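You operate a simulated robot arm through the tools that you are given. There is no shell and no other tool. Be economical: measure what you need, move in short steps, check, and stop when the job is done.

The job below is to be done with a simulated two-armed robot. You get a single attempt, and the scene is never put back.

## Task
Grip the purple tube in the vice, brush the spatter off its top and slacken the vice.
Fine: the box tube with that stripe; the wire brush goes back on the plate beside the vice; leave the tube between the jaws; leave the other tubes. What is to be rubbed or washed off counts as gone when no trace of it is left.

The check looks at the end state, three seconds after you hand in, the way a careful person would. Anything else that was tipped, shoved, dropped, spilled or broken makes it a failure.

## Robot
Two 7-joint arms with two-finger parallel grippers on one trunk, on a base that drives. Base frame: it is fixed to the floor where the robot stands at the start and does not move with it; the origin is under the middle of the robot, x ahead of it, y to its left, z up. Lengths are in cm, angles in rad, forces in N, time in s.
The left shoulder is at the start at [6, 18.9, 125.3], the right one opposite. With the tool pointing down near the work surface each hand reaches from about 10 to 64 cm from the robot's upright axis, wherever it stands, measured 20 degrees to its own side. Places, roughly: handle of the vice [40, 10, 90]; plate beside the vice [50, 0, 90]. Payload 3.43 kg a hand.
The tool frame of a hand sits at the grasp point between the pads (the TCP): z along the fingers, y along the line on which they close. The tips reach 3 cm beyond it. Largest opening 9.4 cm; finger width 2.8, thickness 1; the body of the gripper, 5 by 9.6 cm, starts 5.5 cm behind the TCP.
Orientation is told as [roll, pitch, yaw] about the base's x, y, z axes, in that order, counted from this pose: with the fingers straight down and closing along the base's y, the tool's x points along the base's -x, its y along +y and its z along -z.

## Interface
- The arms move only by the tool apply_moves. It takes "left_series", "right_series" or both (then of equal length, played together; a hand with none holds still); each is a list of rows, each a list of 3 entries, a list of its own where there are three numbers: the opening in per cent of the stroke, from 0 (shut) to 100 (fully open), then the shift along the base's x, y, z in cm, then the turn, a rotation vector about the base's x, y, z in degrees. In form: [[jaw, [tx, ty, tz], [ax, ay, az]], ...]. A call has 1 to 20 rows; each row shifts and turns the commanded pose from where the row before left it. Each row takes 0.2 s and may step no farther than 5 cm and 0.15 rad from the row before; otherwise, or with a gripper value out of range, the whole call is refused. A pose out of reach is approached as far as the arm can. The call stops where the force on the tool passes 40 N (or 10 N more than at its start, if that is more) or the arm is blocked; 0.2 s more then pass. The fingers move at their own pace (about 15.3 cm/s each) and stop on an object; they squeeze with about 32 N. The grip force told is the motor's: it shows also when the fingers shut on nothing. Time passes only in rows, and 0.2 s behind the last, so rows that do not move let the fingers close. It gives the time, the measured TCP pose, the force on the tool (base axes), the opening and the grip force at its end, in the units of the frame above (readings bear some noise), with the torque about the TCP (base axes, N m) and any sound that the robot's microphone picked up.
- Cameras (640 x 400 px; columns grow to the right, rows downward): "scene" is now at [-1, -3.48, 178.51]; the picture's right is [-0.34, -0.94, 0.00], its down [-0.87, 0.32, -0.39] and it looks along [0.36, -0.13, -0.92] (base axes); focal length 259 px, centre (320, 200). "left" rides on the left gripper at [7.6, -1.4, -10.2] in its tool frame; the picture's right is [0.18, 0.98, 0.00], its down [-0.75, 0.14, -0.64] and it looks along [-0.63, 0.12, 0.77] (tool axes); focal length 243 px, centre (320, 200). "right" rides on the right gripper at [7.6, 1.4, -10.3] in its tool frame; the picture's right is [-0.18, 0.98, 0.00], its down [-0.75, -0.14, -0.64] and it looks along [-0.63, -0.12, 0.77] (tool axes); focal length 243 px, centre (320, 200). There is no depth. A picture from a camera that has moved, and an enlarged one, comes with that camera's place and axes in the base frame and with its lens. The place of the scene camera against the robot may be out by one fixed shift of up to 1.8 cm in any direction.
- capture(camera): a new picture of that camera. The clock stands still meanwhile.
- raise_lower(by): slides the trunk up (or, below 0, down) by that many cm; the arms and the scene camera ride with it, the base frame stays. It gives what a move gives, with no picture.
- base_move(legs): drives the robot by 1 to 6 legs, each [ahead, left, turn to the left] in cm, cm and rad, along the robot's own axes; the way and the turn of a leg run together, so that a leg with both is an arc; at most 150 cm and 3.142 rad a leg. The arms and the cameras ride along, it lands a little off, and it stops where it bumps. It gives what a move gives.
- head_to(pan, tilt): turns the head with the scene camera to pan (to the left, within 1.501 rad either way) and tilt (down, from -0.506 to 1.204), counted from straight ahead of the robot. It gives what a move gives.
- zoom(camera, box): a new picture of the part [left, top, right, bottom] of that camera's present view, enlarged. The clock stands still meanwhile.
- job_done(): hands the job in; it is judged then, once.

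Work in short steps. Places have to be worked out from the pictures, the camera data and where the tool is seen: move nearer, look again, correct. Check each grasp and each placing, and mend what went wrong. You have 120 turns and 108 pictures in all, those below and enlarged ones among them. Open the grippers and draw the arms clear of the work before you hand the job in, unless the task says otherwise; then end with one line.

The tools are called after "Request:" by a JSON object that holds its "api" and its "payload". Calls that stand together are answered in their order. apply_moves: Moves the arms, as the interface text tells. Its arguments: {"type":"object","properties":{"left_series":{"type":"array"},"right_series":{"type":"array"}},"required":[]} The other tools are called the same way: raise_lower (by) slides the trunk up or down; base_move (legs) drives the base; head_to (pan, tilt) turns the head that bears the scene camera; capture (camera) takes a picture; zoom (camera, box) takes an enlarged picture of a part of a camera's view; job_done () hands the job in.

At the start:

```text
time: 0.0
left_tool_pos: [28.53, 0.25, 125.63]
left_tcp_rot: [0.001, 0.001, -0.001]
left_contact_force: [0.7, -0.1, -0.3]
left_torque: [-0.02, -0.04, -0.01]
left_opening: 9.39
left_gripper_force: 0.0
right_tool_pos: [30.32, -27.98, 120.01]
right_tcp_rot: [0.0, 0.002, 0.0]
right_contact_force: [0.1, 0.5, 0.1]
right_torque: [0.01, -0.02, -0.03]
right_opening: 9.39
right_gripper_force: 0.1
trunk travel left (down, up): [-92.5, 6.5]
robot x, y, heading: [0.18, 0.2, 0.003]
head pan, tilt: [-0.349, 1.175]
```

scene: 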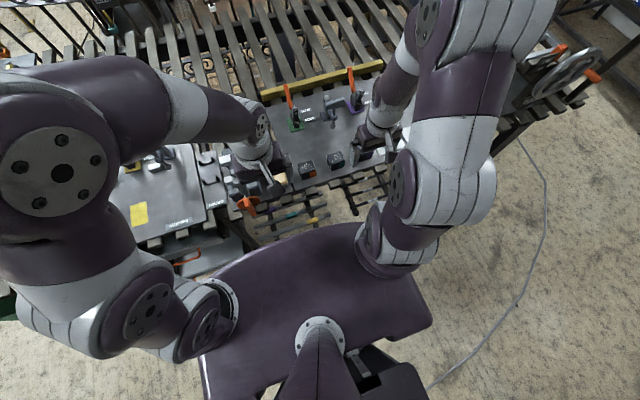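
right: 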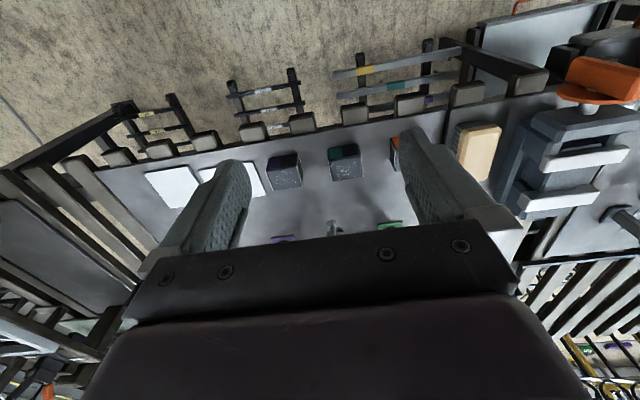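
left: 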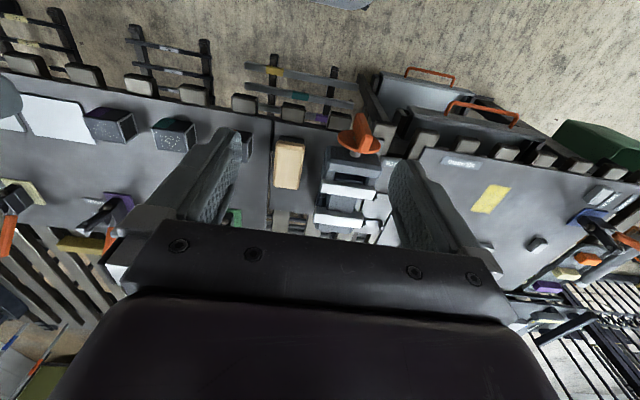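

The pictures show the vice (orange handle), the brush beside it, and several tubes with coloured stripes. I take enlarged views to identify everything.

Request:
{"api": "zoom", "payload": {"camera": "left", "box": [0, 40, 400, 290]}}

Request:
{"api": "zoom", "payload": {"camera": "right", "box": [100, 40, 640, 290]}}

Request:
{"api": "zoom", "payload": {"camera": "scene", "box": [100, 50, 440, 260]}}

```text
1.60 times, centred on (200, 165) of left
camera zoom: at [20.98, -1.22, 135.98], right [-0.18, 0.98, 0.0], down [0.75, 0.14, 0.64], along [0.63, 0.12, -0.77], focal length 388 px, centre (512, 256)
```

zoom: 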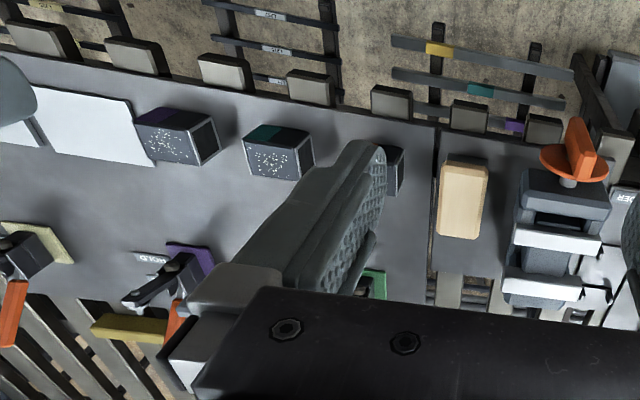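

```text
1.19 times, centred on (370, 165) of right
camera zoom: at [22.79, -26.5, 130.11], right [0.18, 0.98, 0.0], down [0.75, -0.14, 0.64], along [0.63, -0.12, -0.77], focal length 288 px, centre (261, 242)
```

zoom: 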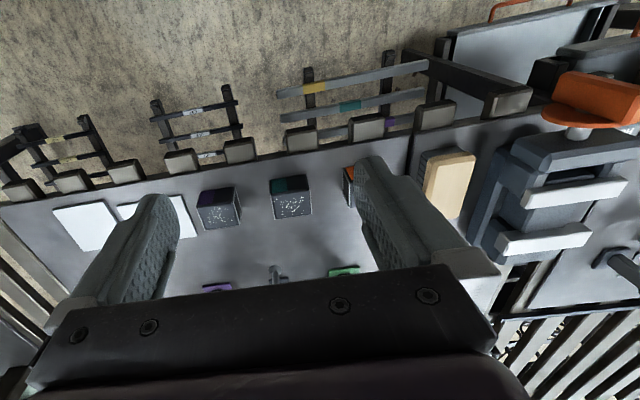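

```text
1.88 times, centred on (270, 155) of scene
camera zoom: at [-1.0, -3.48, 178.51], right [-0.34, -0.94, 0.0], down [-0.87, 0.32, -0.39], along [0.36, -0.13, -0.92], focal length 488 px, centre (414, 285)
```

zoom: 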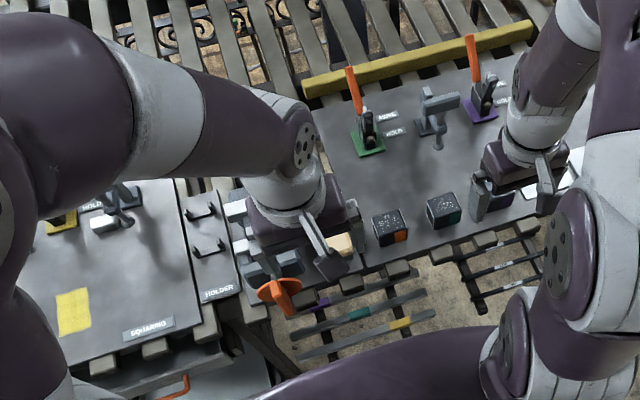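

Three box tubes (purple, teal, orange stripes) stand on the plate; the vice has an orange knob. I move the hands aside so the scene camera sees all.

Request:
{"api": "apply_moves", "payload": {"left_series": [[100, [0, 5, 0], [0, 0, 0]], [100, [0, 5, 0], [0, 0, 0]], [100, [0, 5, 0], [0, 0, 0]], [100, [0, 5, 0], [0, 0, 0]], [100, [0, 5, 0], [0, 0, 0]]], "right_series": [[100, [-2, -3, 3], [0, 0, 0]], [100, [-2, -3, 3], [0, 0, 0]], [100, [-2, -3, 3], [0, 0, 0]], [100, [0, -3, 0], [0, 0, 0]], [100, [0, 0, 0], [0, 0, 0]]]}}

Request:
{"api": "head_to", "payload": {"pan": 0.1, "tilt": 1.15}}

Request:
{"api": "capture", "payload": {"camera": "scene"}}

Request:
{"api": "capture", "payload": {"camera": "left"}}

Request:
{"api": "capture", "payload": {"camera": "right"}}

```text
time: 1.2
left_tool_pos: [28.7, 25.32, 125.71]
left_tcp_rot: [-0.002, 0.0, 0.002]
left_contact_force: [-0.8, -0.6, -0.4]
left_torque: [-0.01, -0.01, -0.03]
left_opening: 9.4
left_gripper_force: 0.1
right_tool_pos: [24.59, -39.6, 128.93]
right_tcp_rot: [-0.001, 0.001, -0.002]
right_contact_force: [0.5, 0.2, 0.0]
right_torque: [0.01, 0.02, 0.01]
right_opening: 9.4
right_gripper_force: 0.0
trunk travel left (down, up): [-92.5, 6.5]
robot x, y, heading: [0.16, -0.15, 0.0]
head pan, tilt: [-0.349, 1.175]
```

```text
time: 2.1
left_tool_pos: [28.79, 25.11, 125.83]
left_tcp_rot: [0.0, 0.0, 0.0]
left_contact_force: [0.4, 0.5, 0.6]
left_torque: [0.01, 0.02, -0.04]
left_opening: 9.38
left_gripper_force: 0.1
right_tool_pos: [24.51, -39.96, 128.95]
right_tcp_rot: [0.001, 0.0, 0.0]
right_contact_force: [-0.2, -0.3, 0.2]
right_torque: [0.0, 0.01, 0.03]
right_opening: 9.4
right_gripper_force: 0.0
trunk travel left (down, up): [-92.5, 6.5]
robot x, y, heading: [0.48, -0.15, 0.003]
head pan, tilt: [0.099, 1.15]
```

```text
101 pictures are left
camera scene: at [-0.53, -0.99, 178.66], right [0.1, -1.0, 0.0], down [-0.91, -0.09, -0.41], along [0.41, 0.04, -0.91], focal length 259 px, centre (320, 200)
```

scene: 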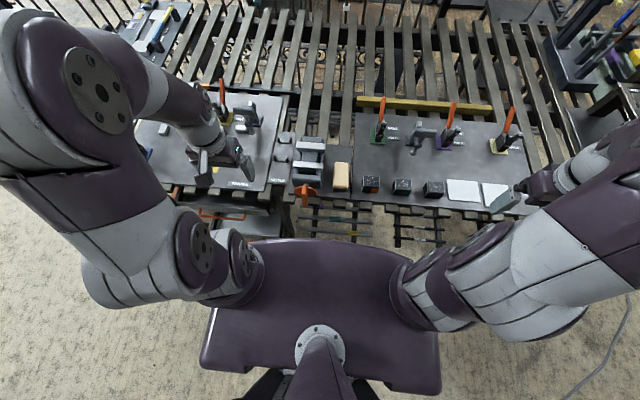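

```text
100 pictures are left
camera left: at [21.02, 23.63, 136.14], right [-0.18, 0.98, 0.0], down [0.75, 0.14, 0.64], along [0.63, 0.12, -0.77], focal length 243 px, centre (320, 200)
```

left: 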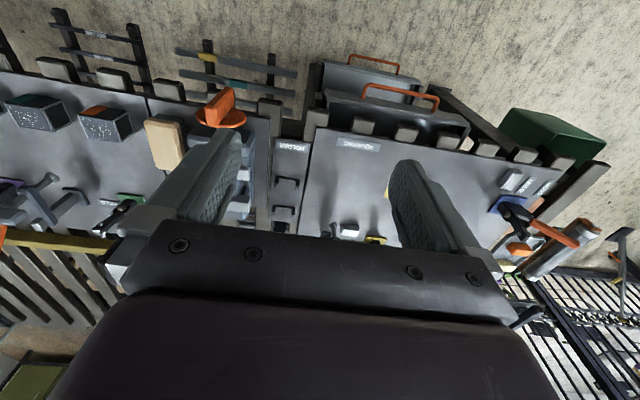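

```text
99 pictures are left
camera right: at [16.92, -38.39, 139.17], right [0.18, 0.98, 0.0], down [0.75, -0.14, 0.64], along [0.63, -0.12, -0.77], focal length 243 px, centre (320, 200)
```

right: 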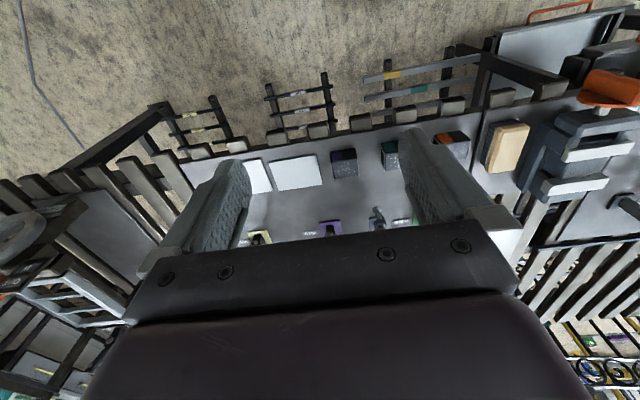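

Request:
{"api": "zoom", "payload": {"camera": "scene", "box": [270, 120, 460, 240]}}

Request:
{"api": "zoom", "payload": {"camera": "right", "box": [440, 50, 640, 210]}}

Request:
{"api": "zoom", "payload": {"camera": "left", "box": [0, 60, 260, 220]}}

```text
3.33 times, centred on (365, 180) of scene
camera zoom: at [-0.53, -0.99, 178.66], right [0.1, -1.0, 0.0], down [-0.91, -0.09, -0.41], along [0.41, 0.04, -0.91], focal length 864 px, centre (170, 267)
```

zoom: 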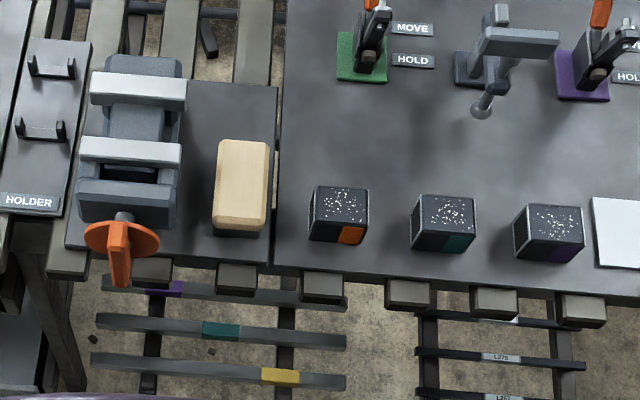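

```text
2.50 times, centred on (540, 130) of right
camera zoom: at [16.92, -38.39, 139.17], right [0.18, 0.98, 0.0], down [0.75, -0.14, 0.64], along [0.63, -0.12, -0.77], focal length 606 px, centre (-230, 375)
```

zoom: 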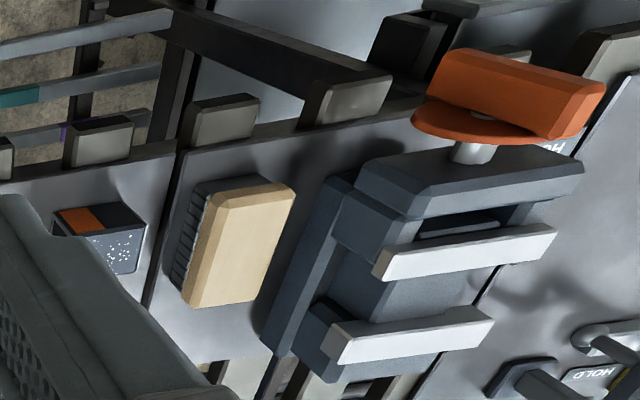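

```text
2.46 times, centred on (130, 140) of left
camera zoom: at [21.02, 23.63, 136.14], right [-0.18, 0.98, 0.0], down [0.75, 0.14, 0.64], along [0.63, 0.12, -0.77], focal length 597 px, centre (788, 348)
```

zoom: 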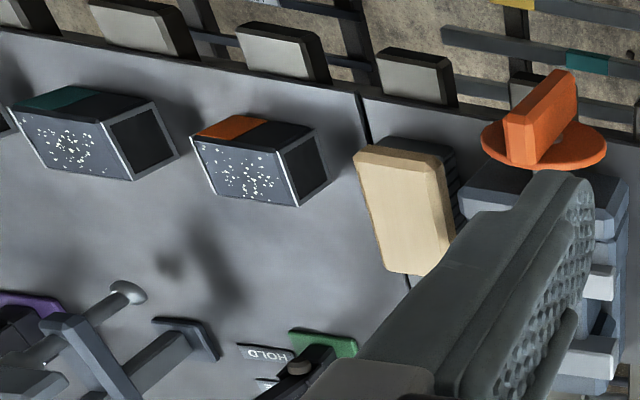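

I can see: vice screw along x with knob at near side, jaws opening along x, tubes with axis along y; the purple tube is around [46,-38,94]. I move the hands lower for closer views of the vice (from the left) and the purple tube (from the right).

Request:
{"api": "apply_moves", "payload": {"left_series": [[100, [0, 3, -3], [0, 0, 0]], [100, [0, 3, -4], [0, 0, 0]], [100, [0, 2, -4], [0, 0, 0]]], "right_series": [[100, [3, 1, -3.5], [0, 0, 0]], [100, [3, 1, -3.5], [0, 0, 0]], [100, [3, 0, -3.5], [0, 0, 0]]]}}

Request:
{"api": "zoom", "payload": {"camera": "left", "box": [0, 60, 260, 220]}}

Request:
{"api": "capture", "payload": {"camera": "right"}}

```text
time: 2.9
left_tool_pos: [28.59, 33.43, 114.67]
left_tcp_rot: [0.0, -0.001, 0.0]
left_contact_force: [-0.4, 0.6, 0.0]
left_torque: [-0.01, 0.02, -0.03]
left_opening: 9.38
left_gripper_force: 0.0
right_tool_pos: [33.53, -37.62, 118.34]
right_tcp_rot: [-0.001, 0.001, 0.001]
right_contact_force: [0.6, 1.0, 0.5]
right_torque: [-0.02, 0.04, 0.01]
right_opening: 9.41
right_gripper_force: 0.1
trunk travel left (down, up): [-92.5, 6.5]
robot x, y, heading: [0.06, 0.04, 0.002]
head pan, tilt: [0.099, 1.15]
```

```text
2.46 times, centred on (130, 140) of left
camera zoom: at [20.93, 31.99, 124.95], right [-0.18, 0.98, 0.0], down [0.75, 0.14, 0.64], along [0.63, 0.12, -0.77], focal length 597 px, centre (788, 348)
```

zoom: 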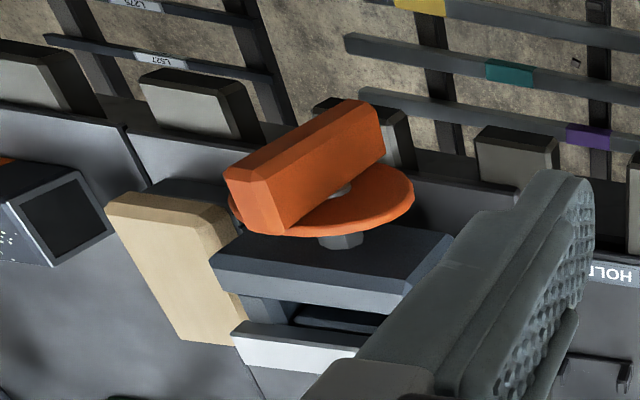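

```text
94 pictures are left
camera right: at [25.89, -36.11, 128.56], right [0.18, 0.98, 0.0], down [0.75, -0.14, 0.64], along [0.63, -0.12, -0.77], focal length 243 px, centre (320, 200)
```

right: 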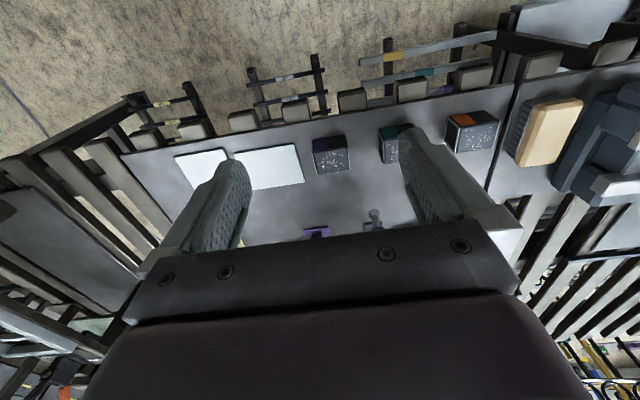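

Now a strong enlargement of the vice and of the purple tube from the scene camera, to measure the gap and tube.

Request:
{"api": "zoom", "payload": {"camera": "scene", "box": [285, 130, 365, 210]}}

Request:
{"api": "zoom", "payload": {"camera": "scene", "box": [360, 165, 460, 210]}}

Request:
{"api": "zoom", "payload": {"camera": "right", "box": [270, 100, 420, 200]}}

```text
5.00 times, centred on (325, 170) of scene
camera zoom: at [-0.25, -0.82, 178.66], right [0.1, -1.0, 0.0], down [-0.91, -0.09, -0.41], along [0.4, 0.04, -0.91], focal length 1296 px, centre (295, 350)
```

zoom: 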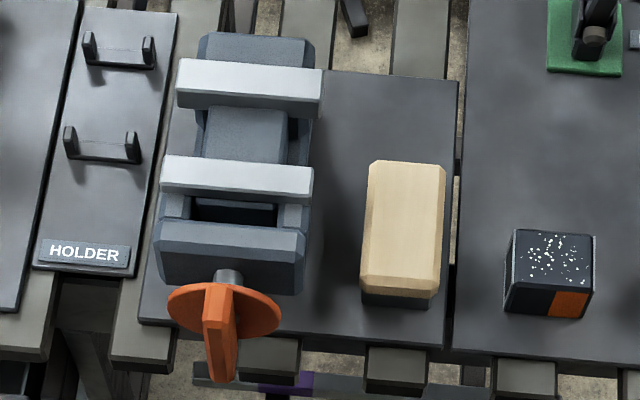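

```text
6.40 times, centred on (410, 188) of scene
camera zoom: at [-0.25, -0.82, 178.66], right [0.1, -1.0, 0.0], down [-0.91, -0.09, -0.41], along [0.4, 0.04, -0.91], focal length 1660 px, centre (-256, 280)
```

zoom: 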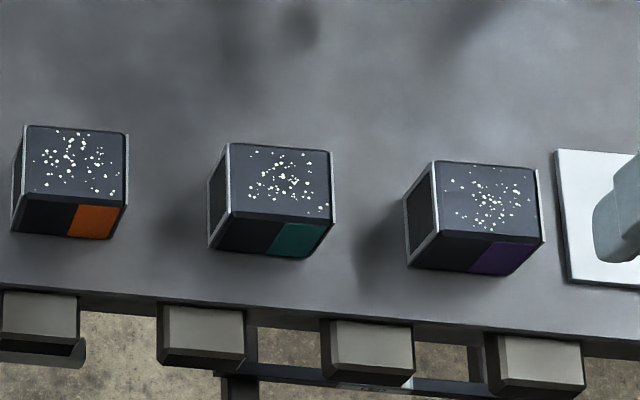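

```text
4.00 times, centred on (345, 150) of right
camera zoom: at [25.89, -36.11, 128.56], right [0.18, 0.98, 0.0], down [0.75, -0.14, 0.64], along [0.63, -0.12, -0.77], focal length 970 px, centre (220, 400)
```

zoom: 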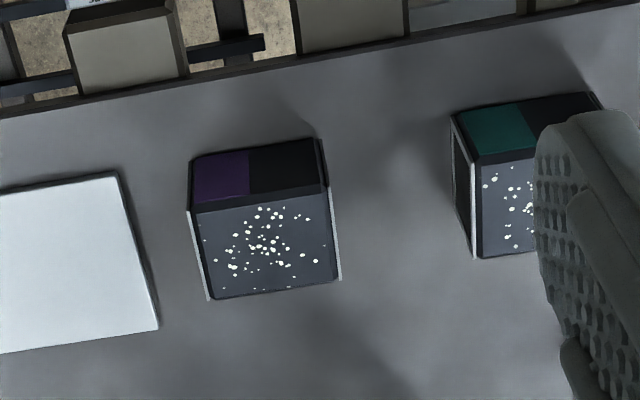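

The purple tube measures about 4.2 (x) × 5.2 (y) × 4.2 cm, centre ≈ [46.5,-38.0], top z≈94.2; the vice gap is about 6 cm. I bring the right hand above the tube.

Request:
{"api": "apply_moves", "payload": {"right_series": [[100, [2.6, -0.1, -2.8], [0, 0, 0]], [100, [2.6, -0.1, -2.8], [0, 0, 0]], [100, [2.6, -0.1, -2.8], [0, 0, 0]], [100, [2.6, -0.1, -2.8], [0, 0, 0]], [100, [2.6, 0, -2.8], [0, 0, 0]]]}}

Request:
{"api": "capture", "payload": {"camera": "right"}}

```text
time: 4.1
left_tool_pos: [28.58, 33.3, 114.67]
left_tcp_rot: [0.0, 0.002, -0.001]
left_contact_force: [-0.7, 0.2, -0.2]
left_torque: [-0.01, 0.01, -0.03]
left_opening: 9.4
left_gripper_force: 0.1
right_tool_pos: [46.43, -37.71, 104.39]
right_tcp_rot: [0.001, 0.002, 0.002]
right_contact_force: [0.5, -0.3, 0.0]
right_torque: [0.0, 0.0, -0.04]
right_opening: 9.4
right_gripper_force: 0.1
trunk travel left (down, up): [-92.5, 6.5]
robot x, y, heading: [0.09, -0.42, -0.002]
head pan, tilt: [0.099, 1.15]
```

```text
90 pictures are left
camera right: at [38.78, -36.39, 114.65], right [0.18, 0.98, 0.0], down [0.75, -0.14, 0.64], along [0.63, -0.12, -0.77], focal length 243 px, centre (320, 200)
```

right: 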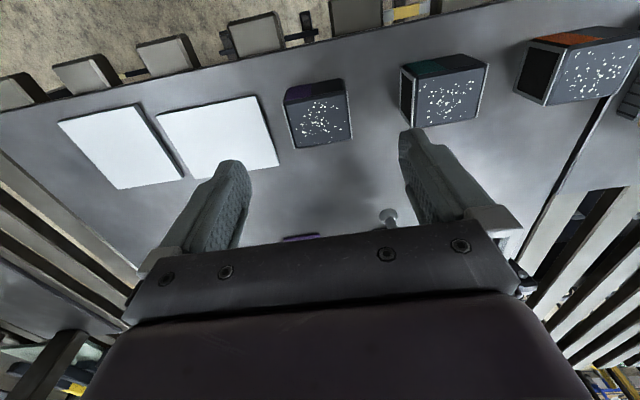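

Tube top centre recomputed as [46.8,-37.9]; I descend straight to z≈94.3.

Request:
{"api": "apply_moves", "payload": {"right_series": [[100, [0.3, -0.2, -3], [0, 0, 0]], [100, [0, 0, -3], [0, 0, 0]], [100, [0, 0, -2], [0, 0, 0]], [100, [0, 0, -1.7], [0, 0, 0]], [100, [0, 0, 0], [0, 0, 0]]]}}

Request:
{"api": "capture", "payload": {"camera": "right"}}

```text
time: 5.3
left_tool_pos: [28.48, 33.27, 114.57]
left_tcp_rot: [-0.001, 0.001, 0.0]
left_contact_force: [0.1, 0.0, -0.4]
left_torque: [0.0, -0.02, 0.01]
left_opening: 9.39
left_gripper_force: 0.0
right_tool_pos: [46.43, -38.3, 94.73]
right_tcp_rot: [0.0, 0.0, 0.0]
right_contact_force: [0.4, 0.4, 0.4]
right_torque: [0.02, -0.03, -0.01]
right_opening: 9.39
right_gripper_force: 0.0
trunk travel left (down, up): [-92.5, 6.5]
robot x, y, heading: [0.29, -0.07, 0.001]
head pan, tilt: [0.099, 1.15]
```

```text
89 pictures are left
camera right: at [38.91, -36.83, 104.93], right [0.18, 0.98, 0.0], down [0.75, -0.14, 0.64], along [0.63, -0.12, -0.77], focal length 243 px, centre (320, 200)
```

right: 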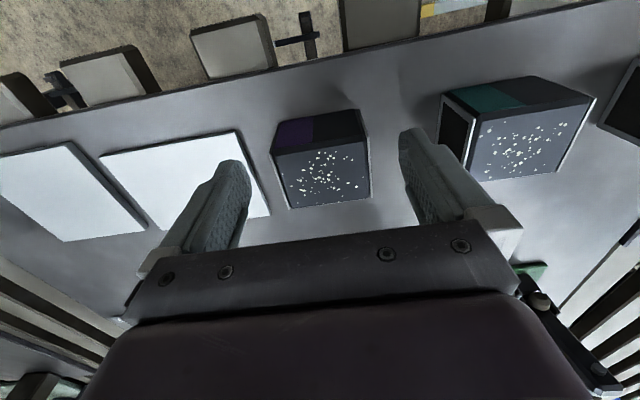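

The tube lies between the fingers, slightly to +y. I centre by 0.3 cm and close.

Request:
{"api": "apply_moves", "payload": {"right_series": [[100, [-0.2, 0.3, -0.3], [0, 0, 0]], [50, [0, 0, 0], [0, 0, 0]], [0, [0, 0, 0], [0, 0, 0]], [0, [0, 0, 0], [0, 0, 0]], [0, [0, 0, 0], [0, 0, 0]]]}}

Request:
{"api": "capture", "payload": {"camera": "right"}}

```text
time: 6.5
left_tool_pos: [28.35, 33.35, 114.78]
left_tcp_rot: [-0.001, 0.001, 0.001]
left_contact_force: [0.0, 1.1, -0.2]
left_torque: [0.01, -0.02, 0.04]
left_opening: 9.4
left_gripper_force: 0.0
right_tool_pos: [46.24, -38.0, 94.29]
right_tcp_rot: [-0.001, -0.001, 0.001]
right_contact_force: [0.6, -1.4, 0.4]
right_torque: [0.04, -0.2, -0.06]
right_opening: 5.96
right_gripper_force: 32.1
trunk travel left (down, up): [-92.5, 6.5]
robot x, y, heading: [-0.01, -0.12, -0.005]
head pan, tilt: [0.099, 1.15]
```

```text
88 pictures are left
camera right: at [38.73, -36.6, 104.66], right [0.18, 0.98, 0.0], down [0.75, -0.14, 0.64], along [0.63, -0.12, -0.77], focal length 243 px, centre (320, 200)
```

right: 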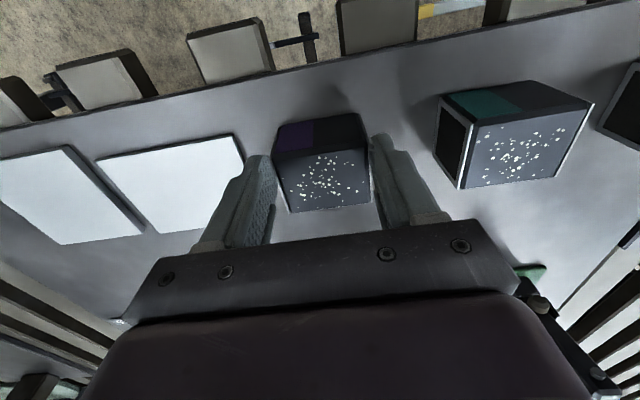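

The opening (5.96 cm) shows the tube is larger, hence lower and farther, than I assumed: top z≈91.3, centre x≈48.4. I'm only nipping its near upper edge, so I open, move +2 in x, and lower to re-grip.

Request:
{"api": "apply_moves", "payload": {"right_series": [[100, [0, 0, 0], [0, 0, 0]], [100, [0, 0, 0], [0, 0, 0]], [100, [1, 0, 0], [0, 0, 0]], [100, [1, 0, 0], [0, 0, 0]]]}}

Request:
{"api": "capture", "payload": {"camera": "right"}}

Request:
{"api": "zoom", "payload": {"camera": "scene", "box": [390, 140, 490, 210]}}

```text
time: 7.5
left_tool_pos: [28.43, 33.31, 114.63]
left_tcp_rot: [0.001, 0.0, 0.0]
left_contact_force: [-0.3, 0.3, -0.7]
left_torque: [-0.02, -0.04, 0.04]
left_opening: 9.42
left_gripper_force: 0.1
right_tool_pos: [48.32, -38.11, 94.29]
right_tcp_rot: [0.001, 0.0, 0.001]
right_contact_force: [-0.2, 0.9, -0.5]
right_torque: [-0.02, -0.02, 0.0]
right_opening: 9.42
right_gripper_force: 0.1
trunk travel left (down, up): [-92.5, 6.5]
robot x, y, heading: [-0.2, 0.12, 0.003]
head pan, tilt: [0.099, 1.15]
```

```text
87 pictures are left
camera right: at [40.77, -36.71, 104.59], right [0.18, 0.98, 0.0], down [0.75, -0.14, 0.64], along [0.63, -0.12, -0.77], focal length 243 px, centre (320, 200)
```

right: 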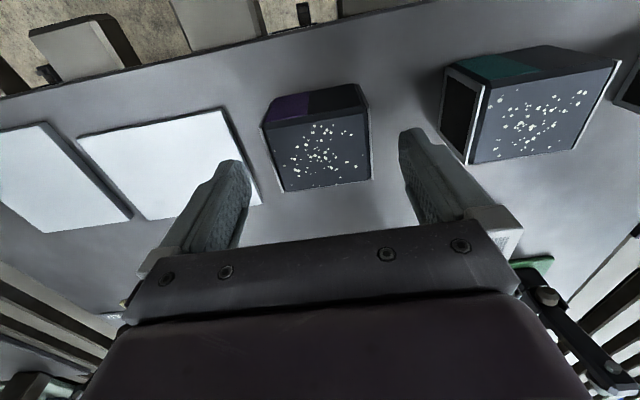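

```text
5.71 times, centred on (440, 175) of scene
camera zoom: at [-0.45, -0.92, 178.66], right [0.1, -1.0, 0.0], down [-0.91, -0.09, -0.41], along [0.41, 0.04, -0.91], focal length 1482 px, centre (-366, 343)
```

zoom: 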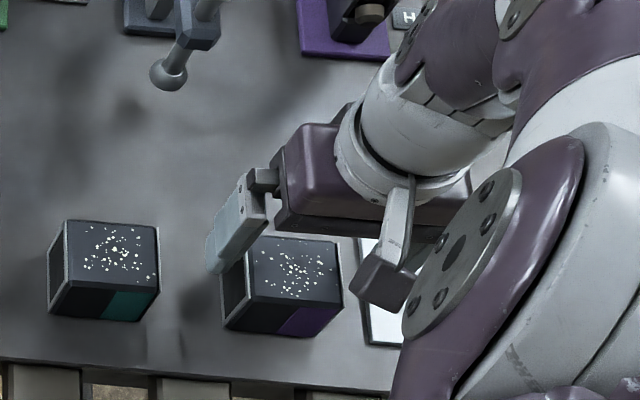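

Parallax gives tube top centre ≈ [48.1,-38.05,90.9], matching the hand's current x,y. I lower 3.2 cm and grip.

Request:
{"api": "apply_moves", "payload": {"right_series": [[100, [0, 0, -1.2], [0, 0, 0]], [100, [0, 0, -1], [0, 0, 0]], [100, [0, 0, -1], [0, 0, 0]], [50, [0, 0, 0], [0, 0, 0]], [0, [0, 0, 0], [0, 0, 0]], [0, [0, 0, 0], [0, 0, 0]], [0, [0, 0, 0], [0, 0, 0]]]}}

Request:
{"api": "capture", "payload": {"camera": "right"}}

```text
time: 9.1
left_tool_pos: [28.39, 33.39, 114.71]
left_tcp_rot: [0.001, -0.001, 0.001]
left_contact_force: [-0.5, 0.2, 0.5]
left_torque: [0.01, 0.01, -0.02]
left_opening: 9.39
left_gripper_force: 0.1
right_tool_pos: [48.43, -38.27, 91.07]
right_tcp_rot: [0.0, 0.0, -0.001]
right_contact_force: [0.9, -1.5, 2.9]
right_torque: [-0.17, 0.04, 0.09]
right_opening: 6.42
right_gripper_force: 31.5
trunk travel left (down, up): [-92.5, 6.5]
robot x, y, heading: [-0.06, -0.09, 0.003]
head pan, tilt: [0.099, 1.15]
```

```text
85 pictures are left
camera right: at [40.81, -36.82, 101.39], right [0.18, 0.98, 0.0], down [0.75, -0.14, 0.64], along [0.63, -0.12, -0.77], focal length 243 px, centre (320, 200)
```

right: 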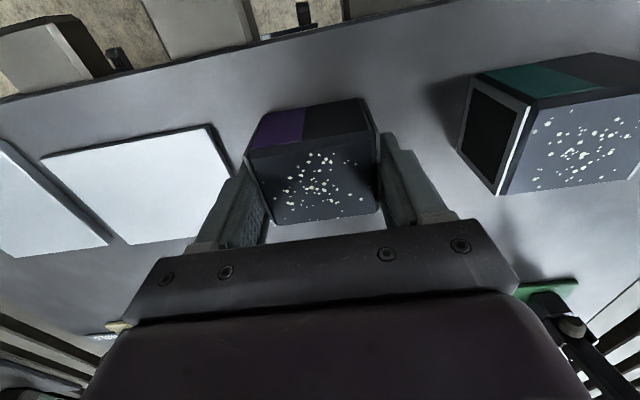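

Gripped at 6.4 cm. I lift and travel toward the vice, then look.

Request:
{"api": "apply_moves", "payload": {"right_series": [[0, [0, 0, 2], [0, 0, 0]], [0, [0, 0, 4], [0, 0, 0]], [0, [0, 0, 5], [0, 0, 0]], [0, [0, 0, 5], [0, 0, 0]], [0, [0, 2, 4], [0, 0, 0]], [0, [-1, 4, 0], [0, 0, 0]], [0, [-1, 4.5, 0], [0, 0, 0]], [0, [-1, 4.5, 0], [0, 0, 0]], [0, [-1, 4.5, 0], [0, 0, 0]]]}}

Request:
{"api": "capture", "payload": {"camera": "right"}}

Request:
{"api": "zoom", "payload": {"camera": "scene", "box": [270, 120, 460, 240]}}

```text
time: 11.1
left_tool_pos: [28.43, 33.47, 114.66]
left_tcp_rot: [-0.002, 0.001, -0.001]
left_contact_force: [0.6, 0.7, -0.1]
left_torque: [-0.02, 0.0, -0.02]
left_opening: 9.4
left_gripper_force: 0.1
right_tool_pos: [44.81, -18.5, 111.13]
right_tcp_rot: [-0.002, -0.001, -0.002]
right_contact_force: [-1.2, -0.5, -2.3]
right_torque: [0.02, -0.01, -0.06]
right_opening: 6.44
right_gripper_force: 31.8
trunk travel left (down, up): [-92.5, 6.5]
robot x, y, heading: [-0.06, 0.19, -0.006]
head pan, tilt: [0.099, 1.15]
```

```text
84 pictures are left
camera right: at [37.09, -17.11, 121.41], right [0.18, 0.98, 0.0], down [0.75, -0.14, 0.64], along [0.63, -0.12, -0.77], focal length 243 px, centre (320, 200)
```

right: 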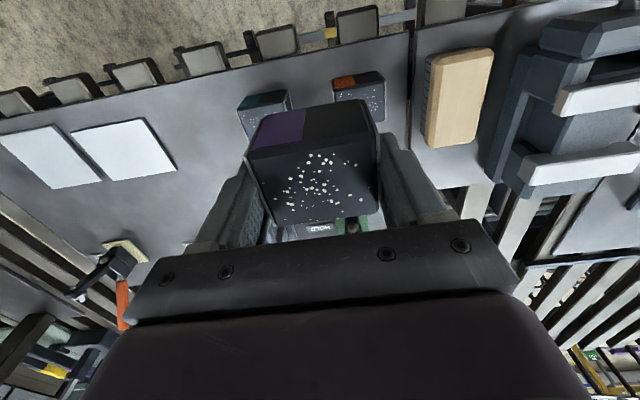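

```text
3.33 times, centred on (365, 180) of scene
camera zoom: at [-0.51, -0.66, 178.65], right [0.1, -1.0, 0.0], down [-0.91, -0.09, -0.41], along [0.41, 0.04, -0.91], focal length 864 px, centre (170, 267)
```

zoom: 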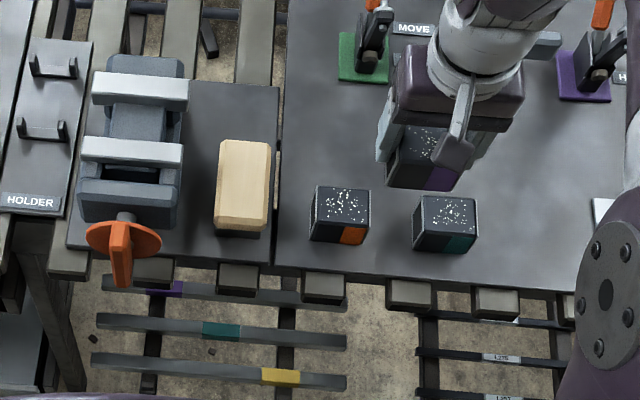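

The tube hangs well. I enlarge the vice view, then shift the hand for a second view to triangulate.

Request:
{"api": "zoom", "payload": {"camera": "right", "box": [400, 10, 640, 210]}}

Request:
{"api": "apply_moves", "payload": {"right_series": [[0, [0, 3, 0], [0, 0, 0]], [0, [0, 3, 0], [0, 0, 0]], [0, [0, 2, 0], [0, 0, 0]], [0, [0, 0, 0], [0, 0, 0]]]}}

Request:
{"api": "zoom", "payload": {"camera": "right", "box": [400, 10, 640, 210]}}

```text
2.00 times, centred on (520, 110) of right
camera zoom: at [37.09, -17.11, 121.41], right [0.18, 0.98, 0.0], down [0.75, -0.14, 0.64], along [0.63, -0.12, -0.77], focal length 485 px, centre (-80, 380)
```

zoom: 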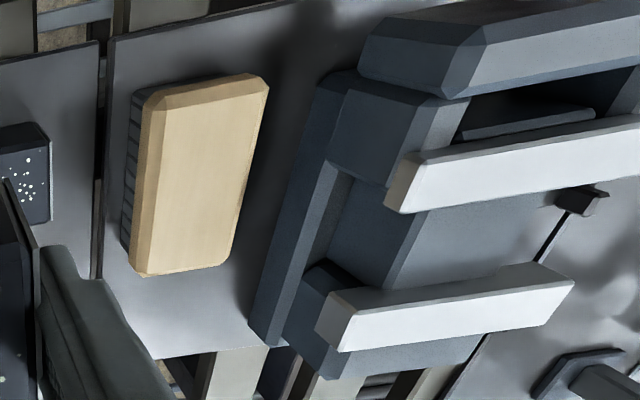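

```text
time: 12.1
left_tool_pos: [28.37, 33.3, 114.75]
left_tcp_rot: [0.0, -0.001, 0.0]
left_contact_force: [0.7, 0.2, -0.1]
left_torque: [0.04, 0.02, 0.0]
left_opening: 9.4
left_gripper_force: 0.0
right_tool_pos: [44.64, -10.88, 111.09]
right_tcp_rot: [0.0, 0.001, 0.0]
right_contact_force: [-0.4, -0.4, -2.5]
right_torque: [-0.01, 0.0, 0.0]
right_opening: 6.42
right_gripper_force: 32.0
trunk travel left (down, up): [-92.5, 6.5]
robot x, y, heading: [0.24, -0.0, 0.002]
head pan, tilt: [0.099, 1.15]
```

```text
2.00 times, centred on (520, 110) of right
camera zoom: at [37.09, -9.37, 121.42], right [0.18, 0.98, 0.0], down [0.75, -0.14, 0.64], along [0.63, -0.12, -0.77], focal length 485 px, centre (-80, 380)
```

zoom: 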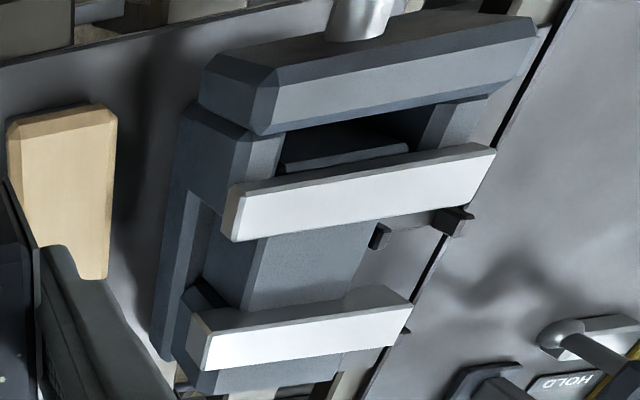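

Triangulation gives: jaw tops z≈97.8, near jaw x 47.4–50.2, far jaw from x≈55.8 (gap ≈5.6, centre x≈53.0), jaws y 4.3–15 (centre 9.6). Reach with the right arm is borderline there, so I drive the base 15 cm to the left.

Request:
{"api": "base_move", "payload": {"legs": [[0, 15, 0]]}}

Request:
{"api": "capture", "payload": {"camera": "right"}}

Request:
{"api": "capture", "payload": {"camera": "scene"}}

```text
time: 13.4
left_tool_pos: [28.5, 47.6, 114.76]
left_tcp_rot: [0.002, 0.0, -0.002]
left_contact_force: [-1.1, 0.1, -0.6]
left_torque: [-0.01, 0.01, -0.01]
left_opening: 9.4
left_gripper_force: 0.1
right_tool_pos: [44.73, 3.46, 111.07]
right_tcp_rot: [0.002, -0.001, -0.001]
right_contact_force: [0.0, -0.8, -3.7]
right_torque: [0.01, 0.02, 0.01]
right_opening: 6.42
right_gripper_force: 32.2
trunk travel left (down, up): [-92.5, 6.5]
robot x, y, heading: [0.05, 14.77, -0.006]
head pan, tilt: [0.099, 1.15]
```

```text
80 pictures are left
camera right: at [37.08, 4.88, 121.4], right [0.19, 0.98, 0.0], down [0.75, -0.14, 0.64], along [0.63, -0.12, -0.77], focal length 243 px, centre (320, 200)
```

right: 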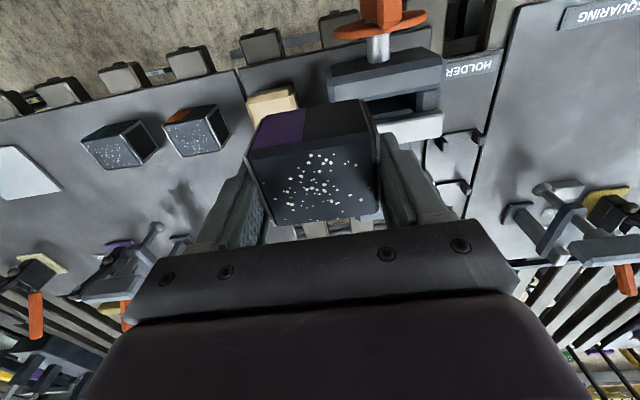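

```text
79 pictures are left
camera scene: at [-0.45, 13.31, 178.66], right [0.1, -1.0, 0.0], down [-0.91, -0.09, -0.41], along [0.41, 0.04, -0.91], focal length 259 px, centre (320, 200)
```

scene: 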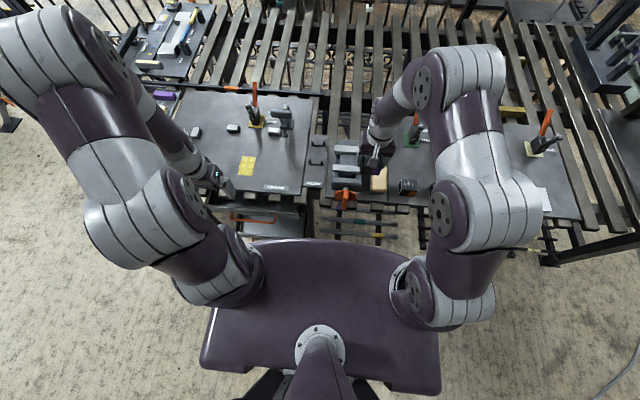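

The tube is centred on the TCP with top about at TCP height. I move over the gap at [53.0,9.6] keeping height.

Request:
{"api": "apply_moves", "payload": {"right_series": [[0, [2.1, 1.6, 0], [0, 0, 0]], [0, [2.1, 1.5, 0], [0, 0, 0]], [0, [2.1, 1.5, 0], [0, 0, 0]], [0, [2.0, 1.5, 0], [0, 0, 0]], [0, [0, 0, -3], [0, 0, 0]], [0, [0, 0, 0], [0, 0, 0]]]}}

Request:
{"api": "capture", "payload": {"camera": "right"}}

Request:
{"api": "zoom", "payload": {"camera": "scene", "box": [300, 110, 430, 220]}}

Request:
{"api": "zoom", "payload": {"camera": "left", "box": [0, 60, 260, 220]}}

```text
time: 14.8
left_tool_pos: [28.52, 47.83, 114.76]
left_tcp_rot: [0.001, 0.0, -0.002]
left_contact_force: [-0.6, 0.0, 0.6]
left_torque: [-0.02, -0.02, 0.01]
left_opening: 9.42
left_gripper_force: 0.1
right_tool_pos: [52.92, 9.57, 108.16]
right_tcp_rot: [0.001, 0.001, -0.002]
right_contact_force: [-0.4, 0.7, -2.3]
right_torque: [0.01, -0.02, -0.02]
right_opening: 6.42
right_gripper_force: 31.5
trunk travel left (down, up): [-92.5, 6.5]
robot x, y, heading: [0.46, 14.51, 0.001]
head pan, tilt: [0.099, 1.15]
```

```text
78 pictures are left
camera right: at [45.31, 11.1, 118.35], right [0.19, 0.98, 0.0], down [0.75, -0.14, 0.64], along [0.63, -0.12, -0.77], focal length 243 px, centre (320, 200)
```

right: 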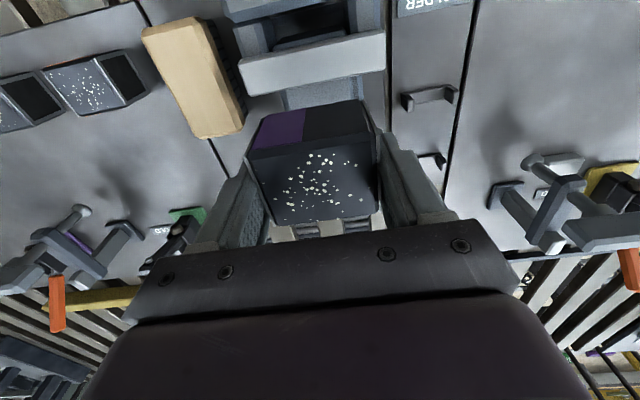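

```text
3.64 times, centred on (365, 165) of scene
camera zoom: at [-0.49, 13.68, 178.66], right [0.1, -1.0, 0.0], down [-0.91, -0.09, -0.41], along [0.41, 0.04, -0.91], focal length 943 px, centre (156, 327)
```

zoom: 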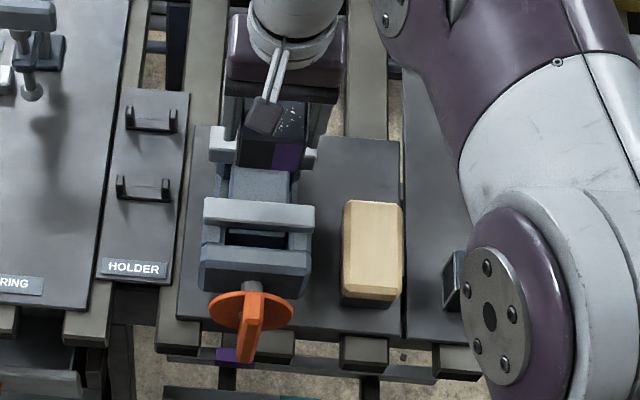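

```text
2.46 times, centred on (130, 140) of left
camera zoom: at [20.84, 46.42, 125.03], right [-0.18, 0.98, 0.0], down [0.75, 0.14, 0.64], along [0.63, 0.12, -0.77], focal length 597 px, centre (788, 348)
```

zoom: 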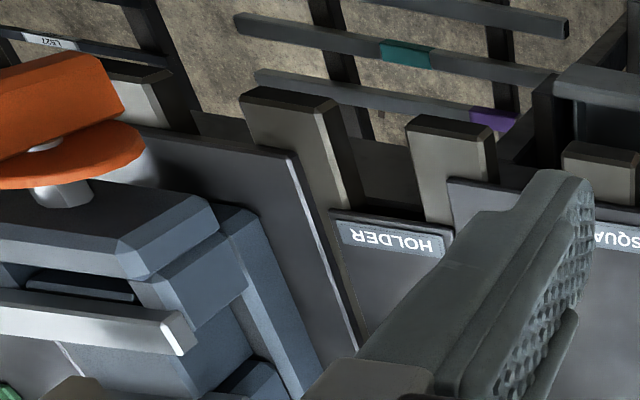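

Near jaw's far edge is measured at x≈50.3 again and the tube is centred. I nudge +0.15 x and lower gently until the tube bottom is just inside the jaws.

Request:
{"api": "apply_moves", "payload": {"right_series": [[0, [0.15, 0, -2], [0, 0, 0]], [0, [0, 0, -2], [0, 0, 0]], [0, [0, 0, -1], [0, 0, 0]], [0, [0, 0, -0.7], [0, 0, 0]], [0, [0, 0, 0], [0, 0, 0]]]}}

Request:
{"api": "zoom", "payload": {"camera": "right", "box": [200, 20, 440, 250]}}

Request:
{"api": "zoom", "payload": {"camera": "scene", "box": [330, 110, 400, 180]}}

```text
time: 16.1
left_tool_pos: [28.46, 47.83, 114.82]
left_tcp_rot: [-0.001, -0.001, -0.001]
left_contact_force: [-0.1, -0.4, -0.8]
left_torque: [0.0, -0.01, 0.0]
left_opening: 9.4
left_gripper_force: 0.2
right_tool_pos: [53.09, 9.78, 102.46]
right_tcp_rot: [-0.001, 0.0, 0.0]
right_contact_force: [0.6, -0.2, -3.3]
right_torque: [-0.01, -0.01, -0.02]
right_opening: 6.41
right_gripper_force: 31.8
trunk travel left (down, up): [-92.5, 6.5]
robot x, y, heading: [0.01, 14.75, 0.001]
head pan, tilt: [0.099, 1.15]
```

```text
1.74 times, centred on (320, 135) of right
camera zoom: at [45.52, 11.15, 112.71], right [0.19, 0.98, 0.0], down [0.75, -0.14, 0.64], along [0.63, -0.12, -0.77], focal length 422 px, centre (320, 313)
```

zoom: 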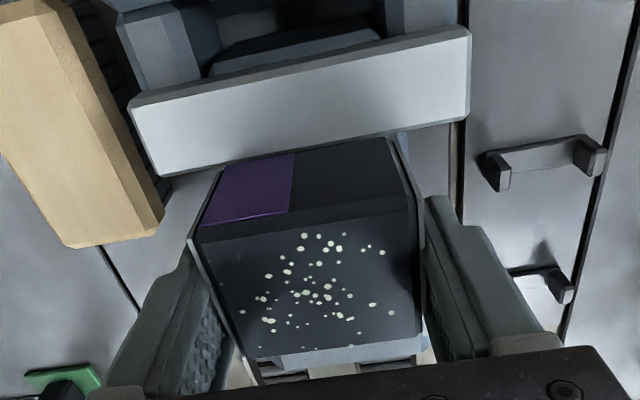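

```text
5.71 times, centred on (365, 145) of scene
camera zoom: at [-0.45, 13.65, 178.66], right [0.1, -1.0, 0.0], down [-0.91, -0.09, -0.41], along [0.41, 0.04, -0.91], focal length 1482 px, centre (63, 514)
```

zoom: 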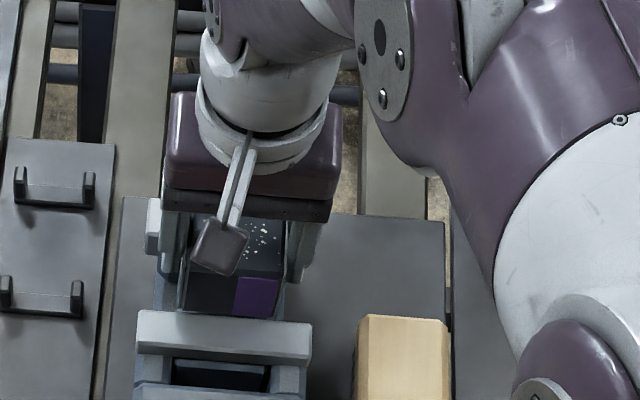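

The tube bottom is level with the jaw tops and just clears the near jaw. I go on down in small steps, watching the force.

Request:
{"api": "apply_moves", "payload": {"right_series": [[0, [0, 0, -0.5], [0, 0, 0]], [0, [0, 0, -0.5], [0, 0, 0]], [0, [0, 0, -0.4], [0, 0, 0]], [0, [0, 0, 0], [0, 0, 0]]]}}

Request:
{"api": "zoom", "payload": {"camera": "right", "box": [200, 20, 440, 250]}}

```text
time: 17.1
left_tool_pos: [28.49, 47.89, 114.76]
left_tcp_rot: [0.0, 0.0, -0.001]
left_contact_force: [-0.3, -0.2, -0.1]
left_torque: [0.0, -0.03, 0.05]
left_opening: 9.4
left_gripper_force: 0.0
right_tool_pos: [53.3, 9.84, 101.19]
right_tcp_rot: [0.002, -0.004, -0.003]
right_contact_force: [9.3, -3.4, 20.8]
right_torque: [-0.03, 0.34, 0.07]
right_opening: 6.45
right_gripper_force: 32.5
trunk travel left (down, up): [-92.5, 6.5]
robot x, y, heading: [-0.01, 14.54, -0.001]
head pan, tilt: [0.099, 1.15]
```

```text
1.74 times, centred on (320, 135) of right
camera zoom: at [45.58, 11.21, 111.49], right [0.19, 0.98, 0.0], down [0.75, -0.14, 0.64], along [0.63, -0.12, -0.76], focal length 422 px, centre (320, 313)
```

zoom: 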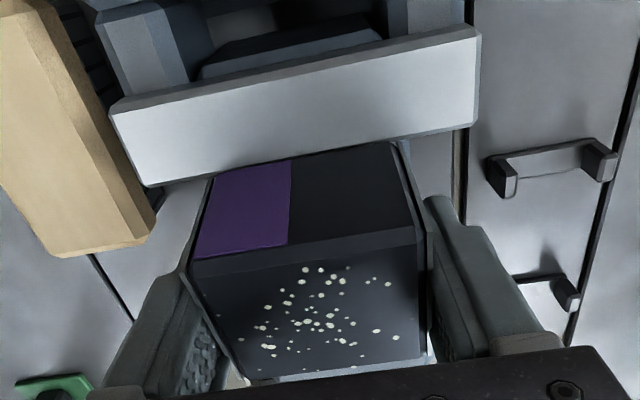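

Contact: 21 N up and 9 N toward +x, so the tube's near edge sits on the near jaw. I raise 1 cm, shift +0.5 in x and try again.

Request:
{"api": "apply_moves", "payload": {"right_series": [[0, [0, 0, 1.2], [0, 0, 0]], [0, [0.45, 0, 0], [0, 0, 0]], [0, [0, 0, -0.5], [0, 0, 0]], [0, [0, 0, -0.5], [0, 0, 0]], [0, [0, 0, -0.3], [0, 0, 0]], [0, [0, 0, -0.3], [0, 0, 0]]]}}

Request:
{"api": "zoom", "payload": {"camera": "right", "box": [200, 20, 440, 250]}}

```text
time: 18.4
left_tool_pos: [28.6, 47.85, 114.79]
left_tcp_rot: [0.0, 0.0, -0.001]
left_contact_force: [0.1, 0.3, -0.7]
left_torque: [0.01, 0.02, -0.02]
left_opening: 9.36
left_gripper_force: 0.1
right_tool_pos: [53.52, 9.71, 100.67]
right_tcp_rot: [0.0, -0.001, -0.001]
right_contact_force: [0.2, 1.4, -2.0]
right_torque: [-0.03, -0.02, 0.03]
right_opening: 6.42
right_gripper_force: 32.2
trunk travel left (down, up): [-92.5, 6.5]
robot x, y, heading: [0.18, 14.36, -0.004]
head pan, tilt: [0.099, 1.15]
```

```text
1.74 times, centred on (320, 135) of right
camera zoom: at [46.04, 11.16, 110.92], right [0.19, 0.98, 0.0], down [0.75, -0.14, 0.64], along [0.63, -0.12, -0.77], focal length 422 px, centre (320, 313)
```

zoom: 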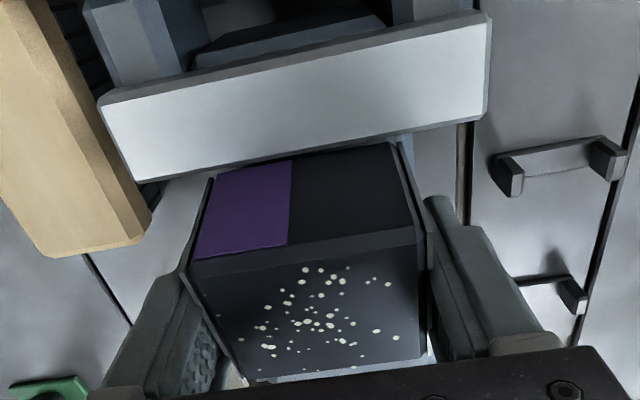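

No contact now at the lower height; I continue down.

Request:
{"api": "apply_moves", "payload": {"right_series": [[0, [0, 0, -0.4], [0, 0, 0]], [0, [0, 0, -0.4], [0, 0, 0]], [0, [0, 0, 0], [0, 0, 0]]]}}

Request:
{"api": "apply_moves", "payload": {"right_series": [[0, [0, 0, -0.4], [0, 0, 0]], [0, [0, 0, -0.3], [0, 0, 0]], [0, [0, 0, 0], [0, 0, 0]]]}}

```text
time: 19.2
left_tool_pos: [28.27, 47.75, 114.72]
left_tcp_rot: [0.002, -0.001, -0.003]
left_contact_force: [-0.2, 0.4, 0.4]
left_torque: [-0.03, -0.02, 0.02]
left_opening: 9.4
left_gripper_force: 0.1
right_tool_pos: [53.52, 9.68, 100.08]
right_tcp_rot: [0.002, -0.006, -0.004]
right_contact_force: [3.1, -5.1, 20.0]
right_torque: [-0.07, -0.54, -0.01]
right_opening: 6.43
right_gripper_force: 31.7
trunk travel left (down, up): [-92.5, 6.5]
robot x, y, heading: [0.04, 14.49, -0.004]
head pan, tilt: [0.099, 1.15]
```

```text
time: 20.1
left_tool_pos: [28.19, 47.83, 114.83]
left_tcp_rot: [0.001, -0.004, -0.001]
left_contact_force: [-0.2, 0.6, 0.6]
left_torque: [0.03, -0.05, 0.0]
left_opening: 9.37
left_gripper_force: 0.1
right_tool_pos: [53.2, 9.73, 99.37]
right_tcp_rot: [0.0, -0.002, -0.003]
right_contact_force: [-2.4, -2.2, 20.6]
right_torque: [-0.01, -0.5, -0.06]
right_opening: 6.4
right_gripper_force: 32.2
trunk travel left (down, up): [-92.5, 6.5]
robot x, y, heading: [-0.22, 14.32, -0.005]
head pan, tilt: [0.099, 1.15]
```

There is a 20 N contact, with some sinking. I look.

Request:
{"api": "zoom", "payload": {"camera": "right", "box": [200, 20, 440, 250]}}

Request:
{"api": "zoom", "payload": {"camera": "scene", "box": [330, 110, 400, 180]}}

```text
1.74 times, centred on (320, 135) of right
camera zoom: at [45.67, 11.22, 109.57], right [0.19, 0.98, 0.0], down [0.75, -0.14, 0.64], along [0.63, -0.12, -0.77], focal length 422 px, centre (320, 313)
```

zoom: 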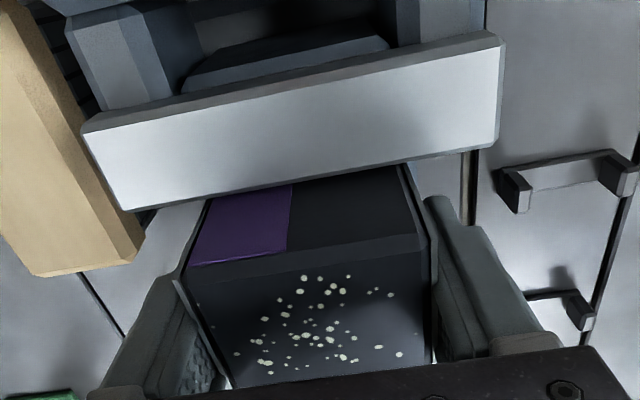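

```text
5.71 times, centred on (365, 145) of scene
camera zoom: at [-0.88, 13.61, 178.66], right [0.1, -1.0, 0.0], down [-0.91, -0.09, -0.41], along [0.41, 0.04, -0.91], focal length 1482 px, centre (63, 514)
```

zoom: 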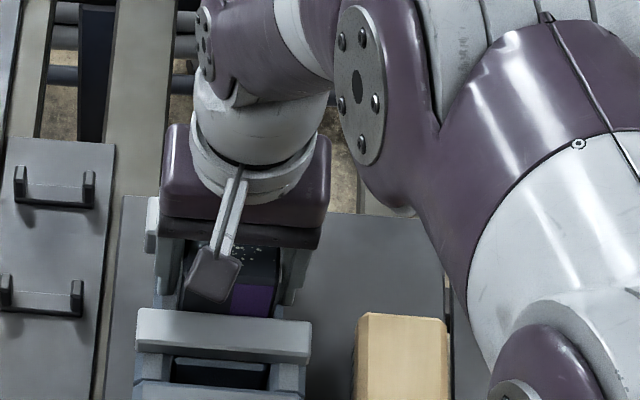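

The torque sign says the contact is now at the far edge (far jaw). I lift slightly, shift −0.25 in x, and lower again.

Request:
{"api": "apply_moves", "payload": {"right_series": [[0, [0, 0, 0.8], [0, 0, 0]], [0, [-0.25, 0, 0], [0, 0, 0]], [0, [0, 0, 0], [0, 0, 0]]]}}

Request:
{"api": "apply_moves", "payload": {"right_series": [[0, [0, 0, -0.4], [0, 0, 0]], [0, [0, 0, -0.4], [0, 0, 0]], [0, [0, 0, 0], [0, 0, 0]]]}}

```text
time: 20.9
left_tool_pos: [28.41, 47.81, 114.69]
left_tcp_rot: [-0.001, -0.001, 0.0]
left_contact_force: [-0.2, 0.2, -0.6]
left_torque: [0.02, -0.02, -0.01]
left_opening: 9.42
left_gripper_force: 0.1
right_tool_pos: [53.31, 9.71, 100.01]
right_tcp_rot: [-0.001, 0.001, -0.003]
right_contact_force: [0.5, -0.4, -2.4]
right_torque: [0.0, 0.01, 0.01]
right_opening: 6.44
right_gripper_force: 32.4
trunk travel left (down, up): [-92.5, 6.5]
robot x, y, heading: [-0.09, 14.72, 0.0]
head pan, tilt: [0.099, 1.15]
```

```text
time: 21.6
left_tool_pos: [28.39, 47.88, 114.77]
left_tcp_rot: [0.001, -0.002, -0.002]
left_contact_force: [0.6, -0.6, 0.5]
left_torque: [0.0, 0.0, 0.02]
left_opening: 9.4
left_gripper_force: 0.1
right_tool_pos: [53.21, 9.74, 99.4]
right_tcp_rot: [0.0, -0.003, -0.001]
right_contact_force: [0.5, 0.0, 7.4]
right_torque: [-0.02, -0.27, 0.0]
right_opening: 6.44
right_gripper_force: 32.5
trunk travel left (down, up): [-92.5, 6.5]
robot x, y, heading: [0.04, 14.79, -0.0]
head pan, tilt: [0.099, 1.15]
```

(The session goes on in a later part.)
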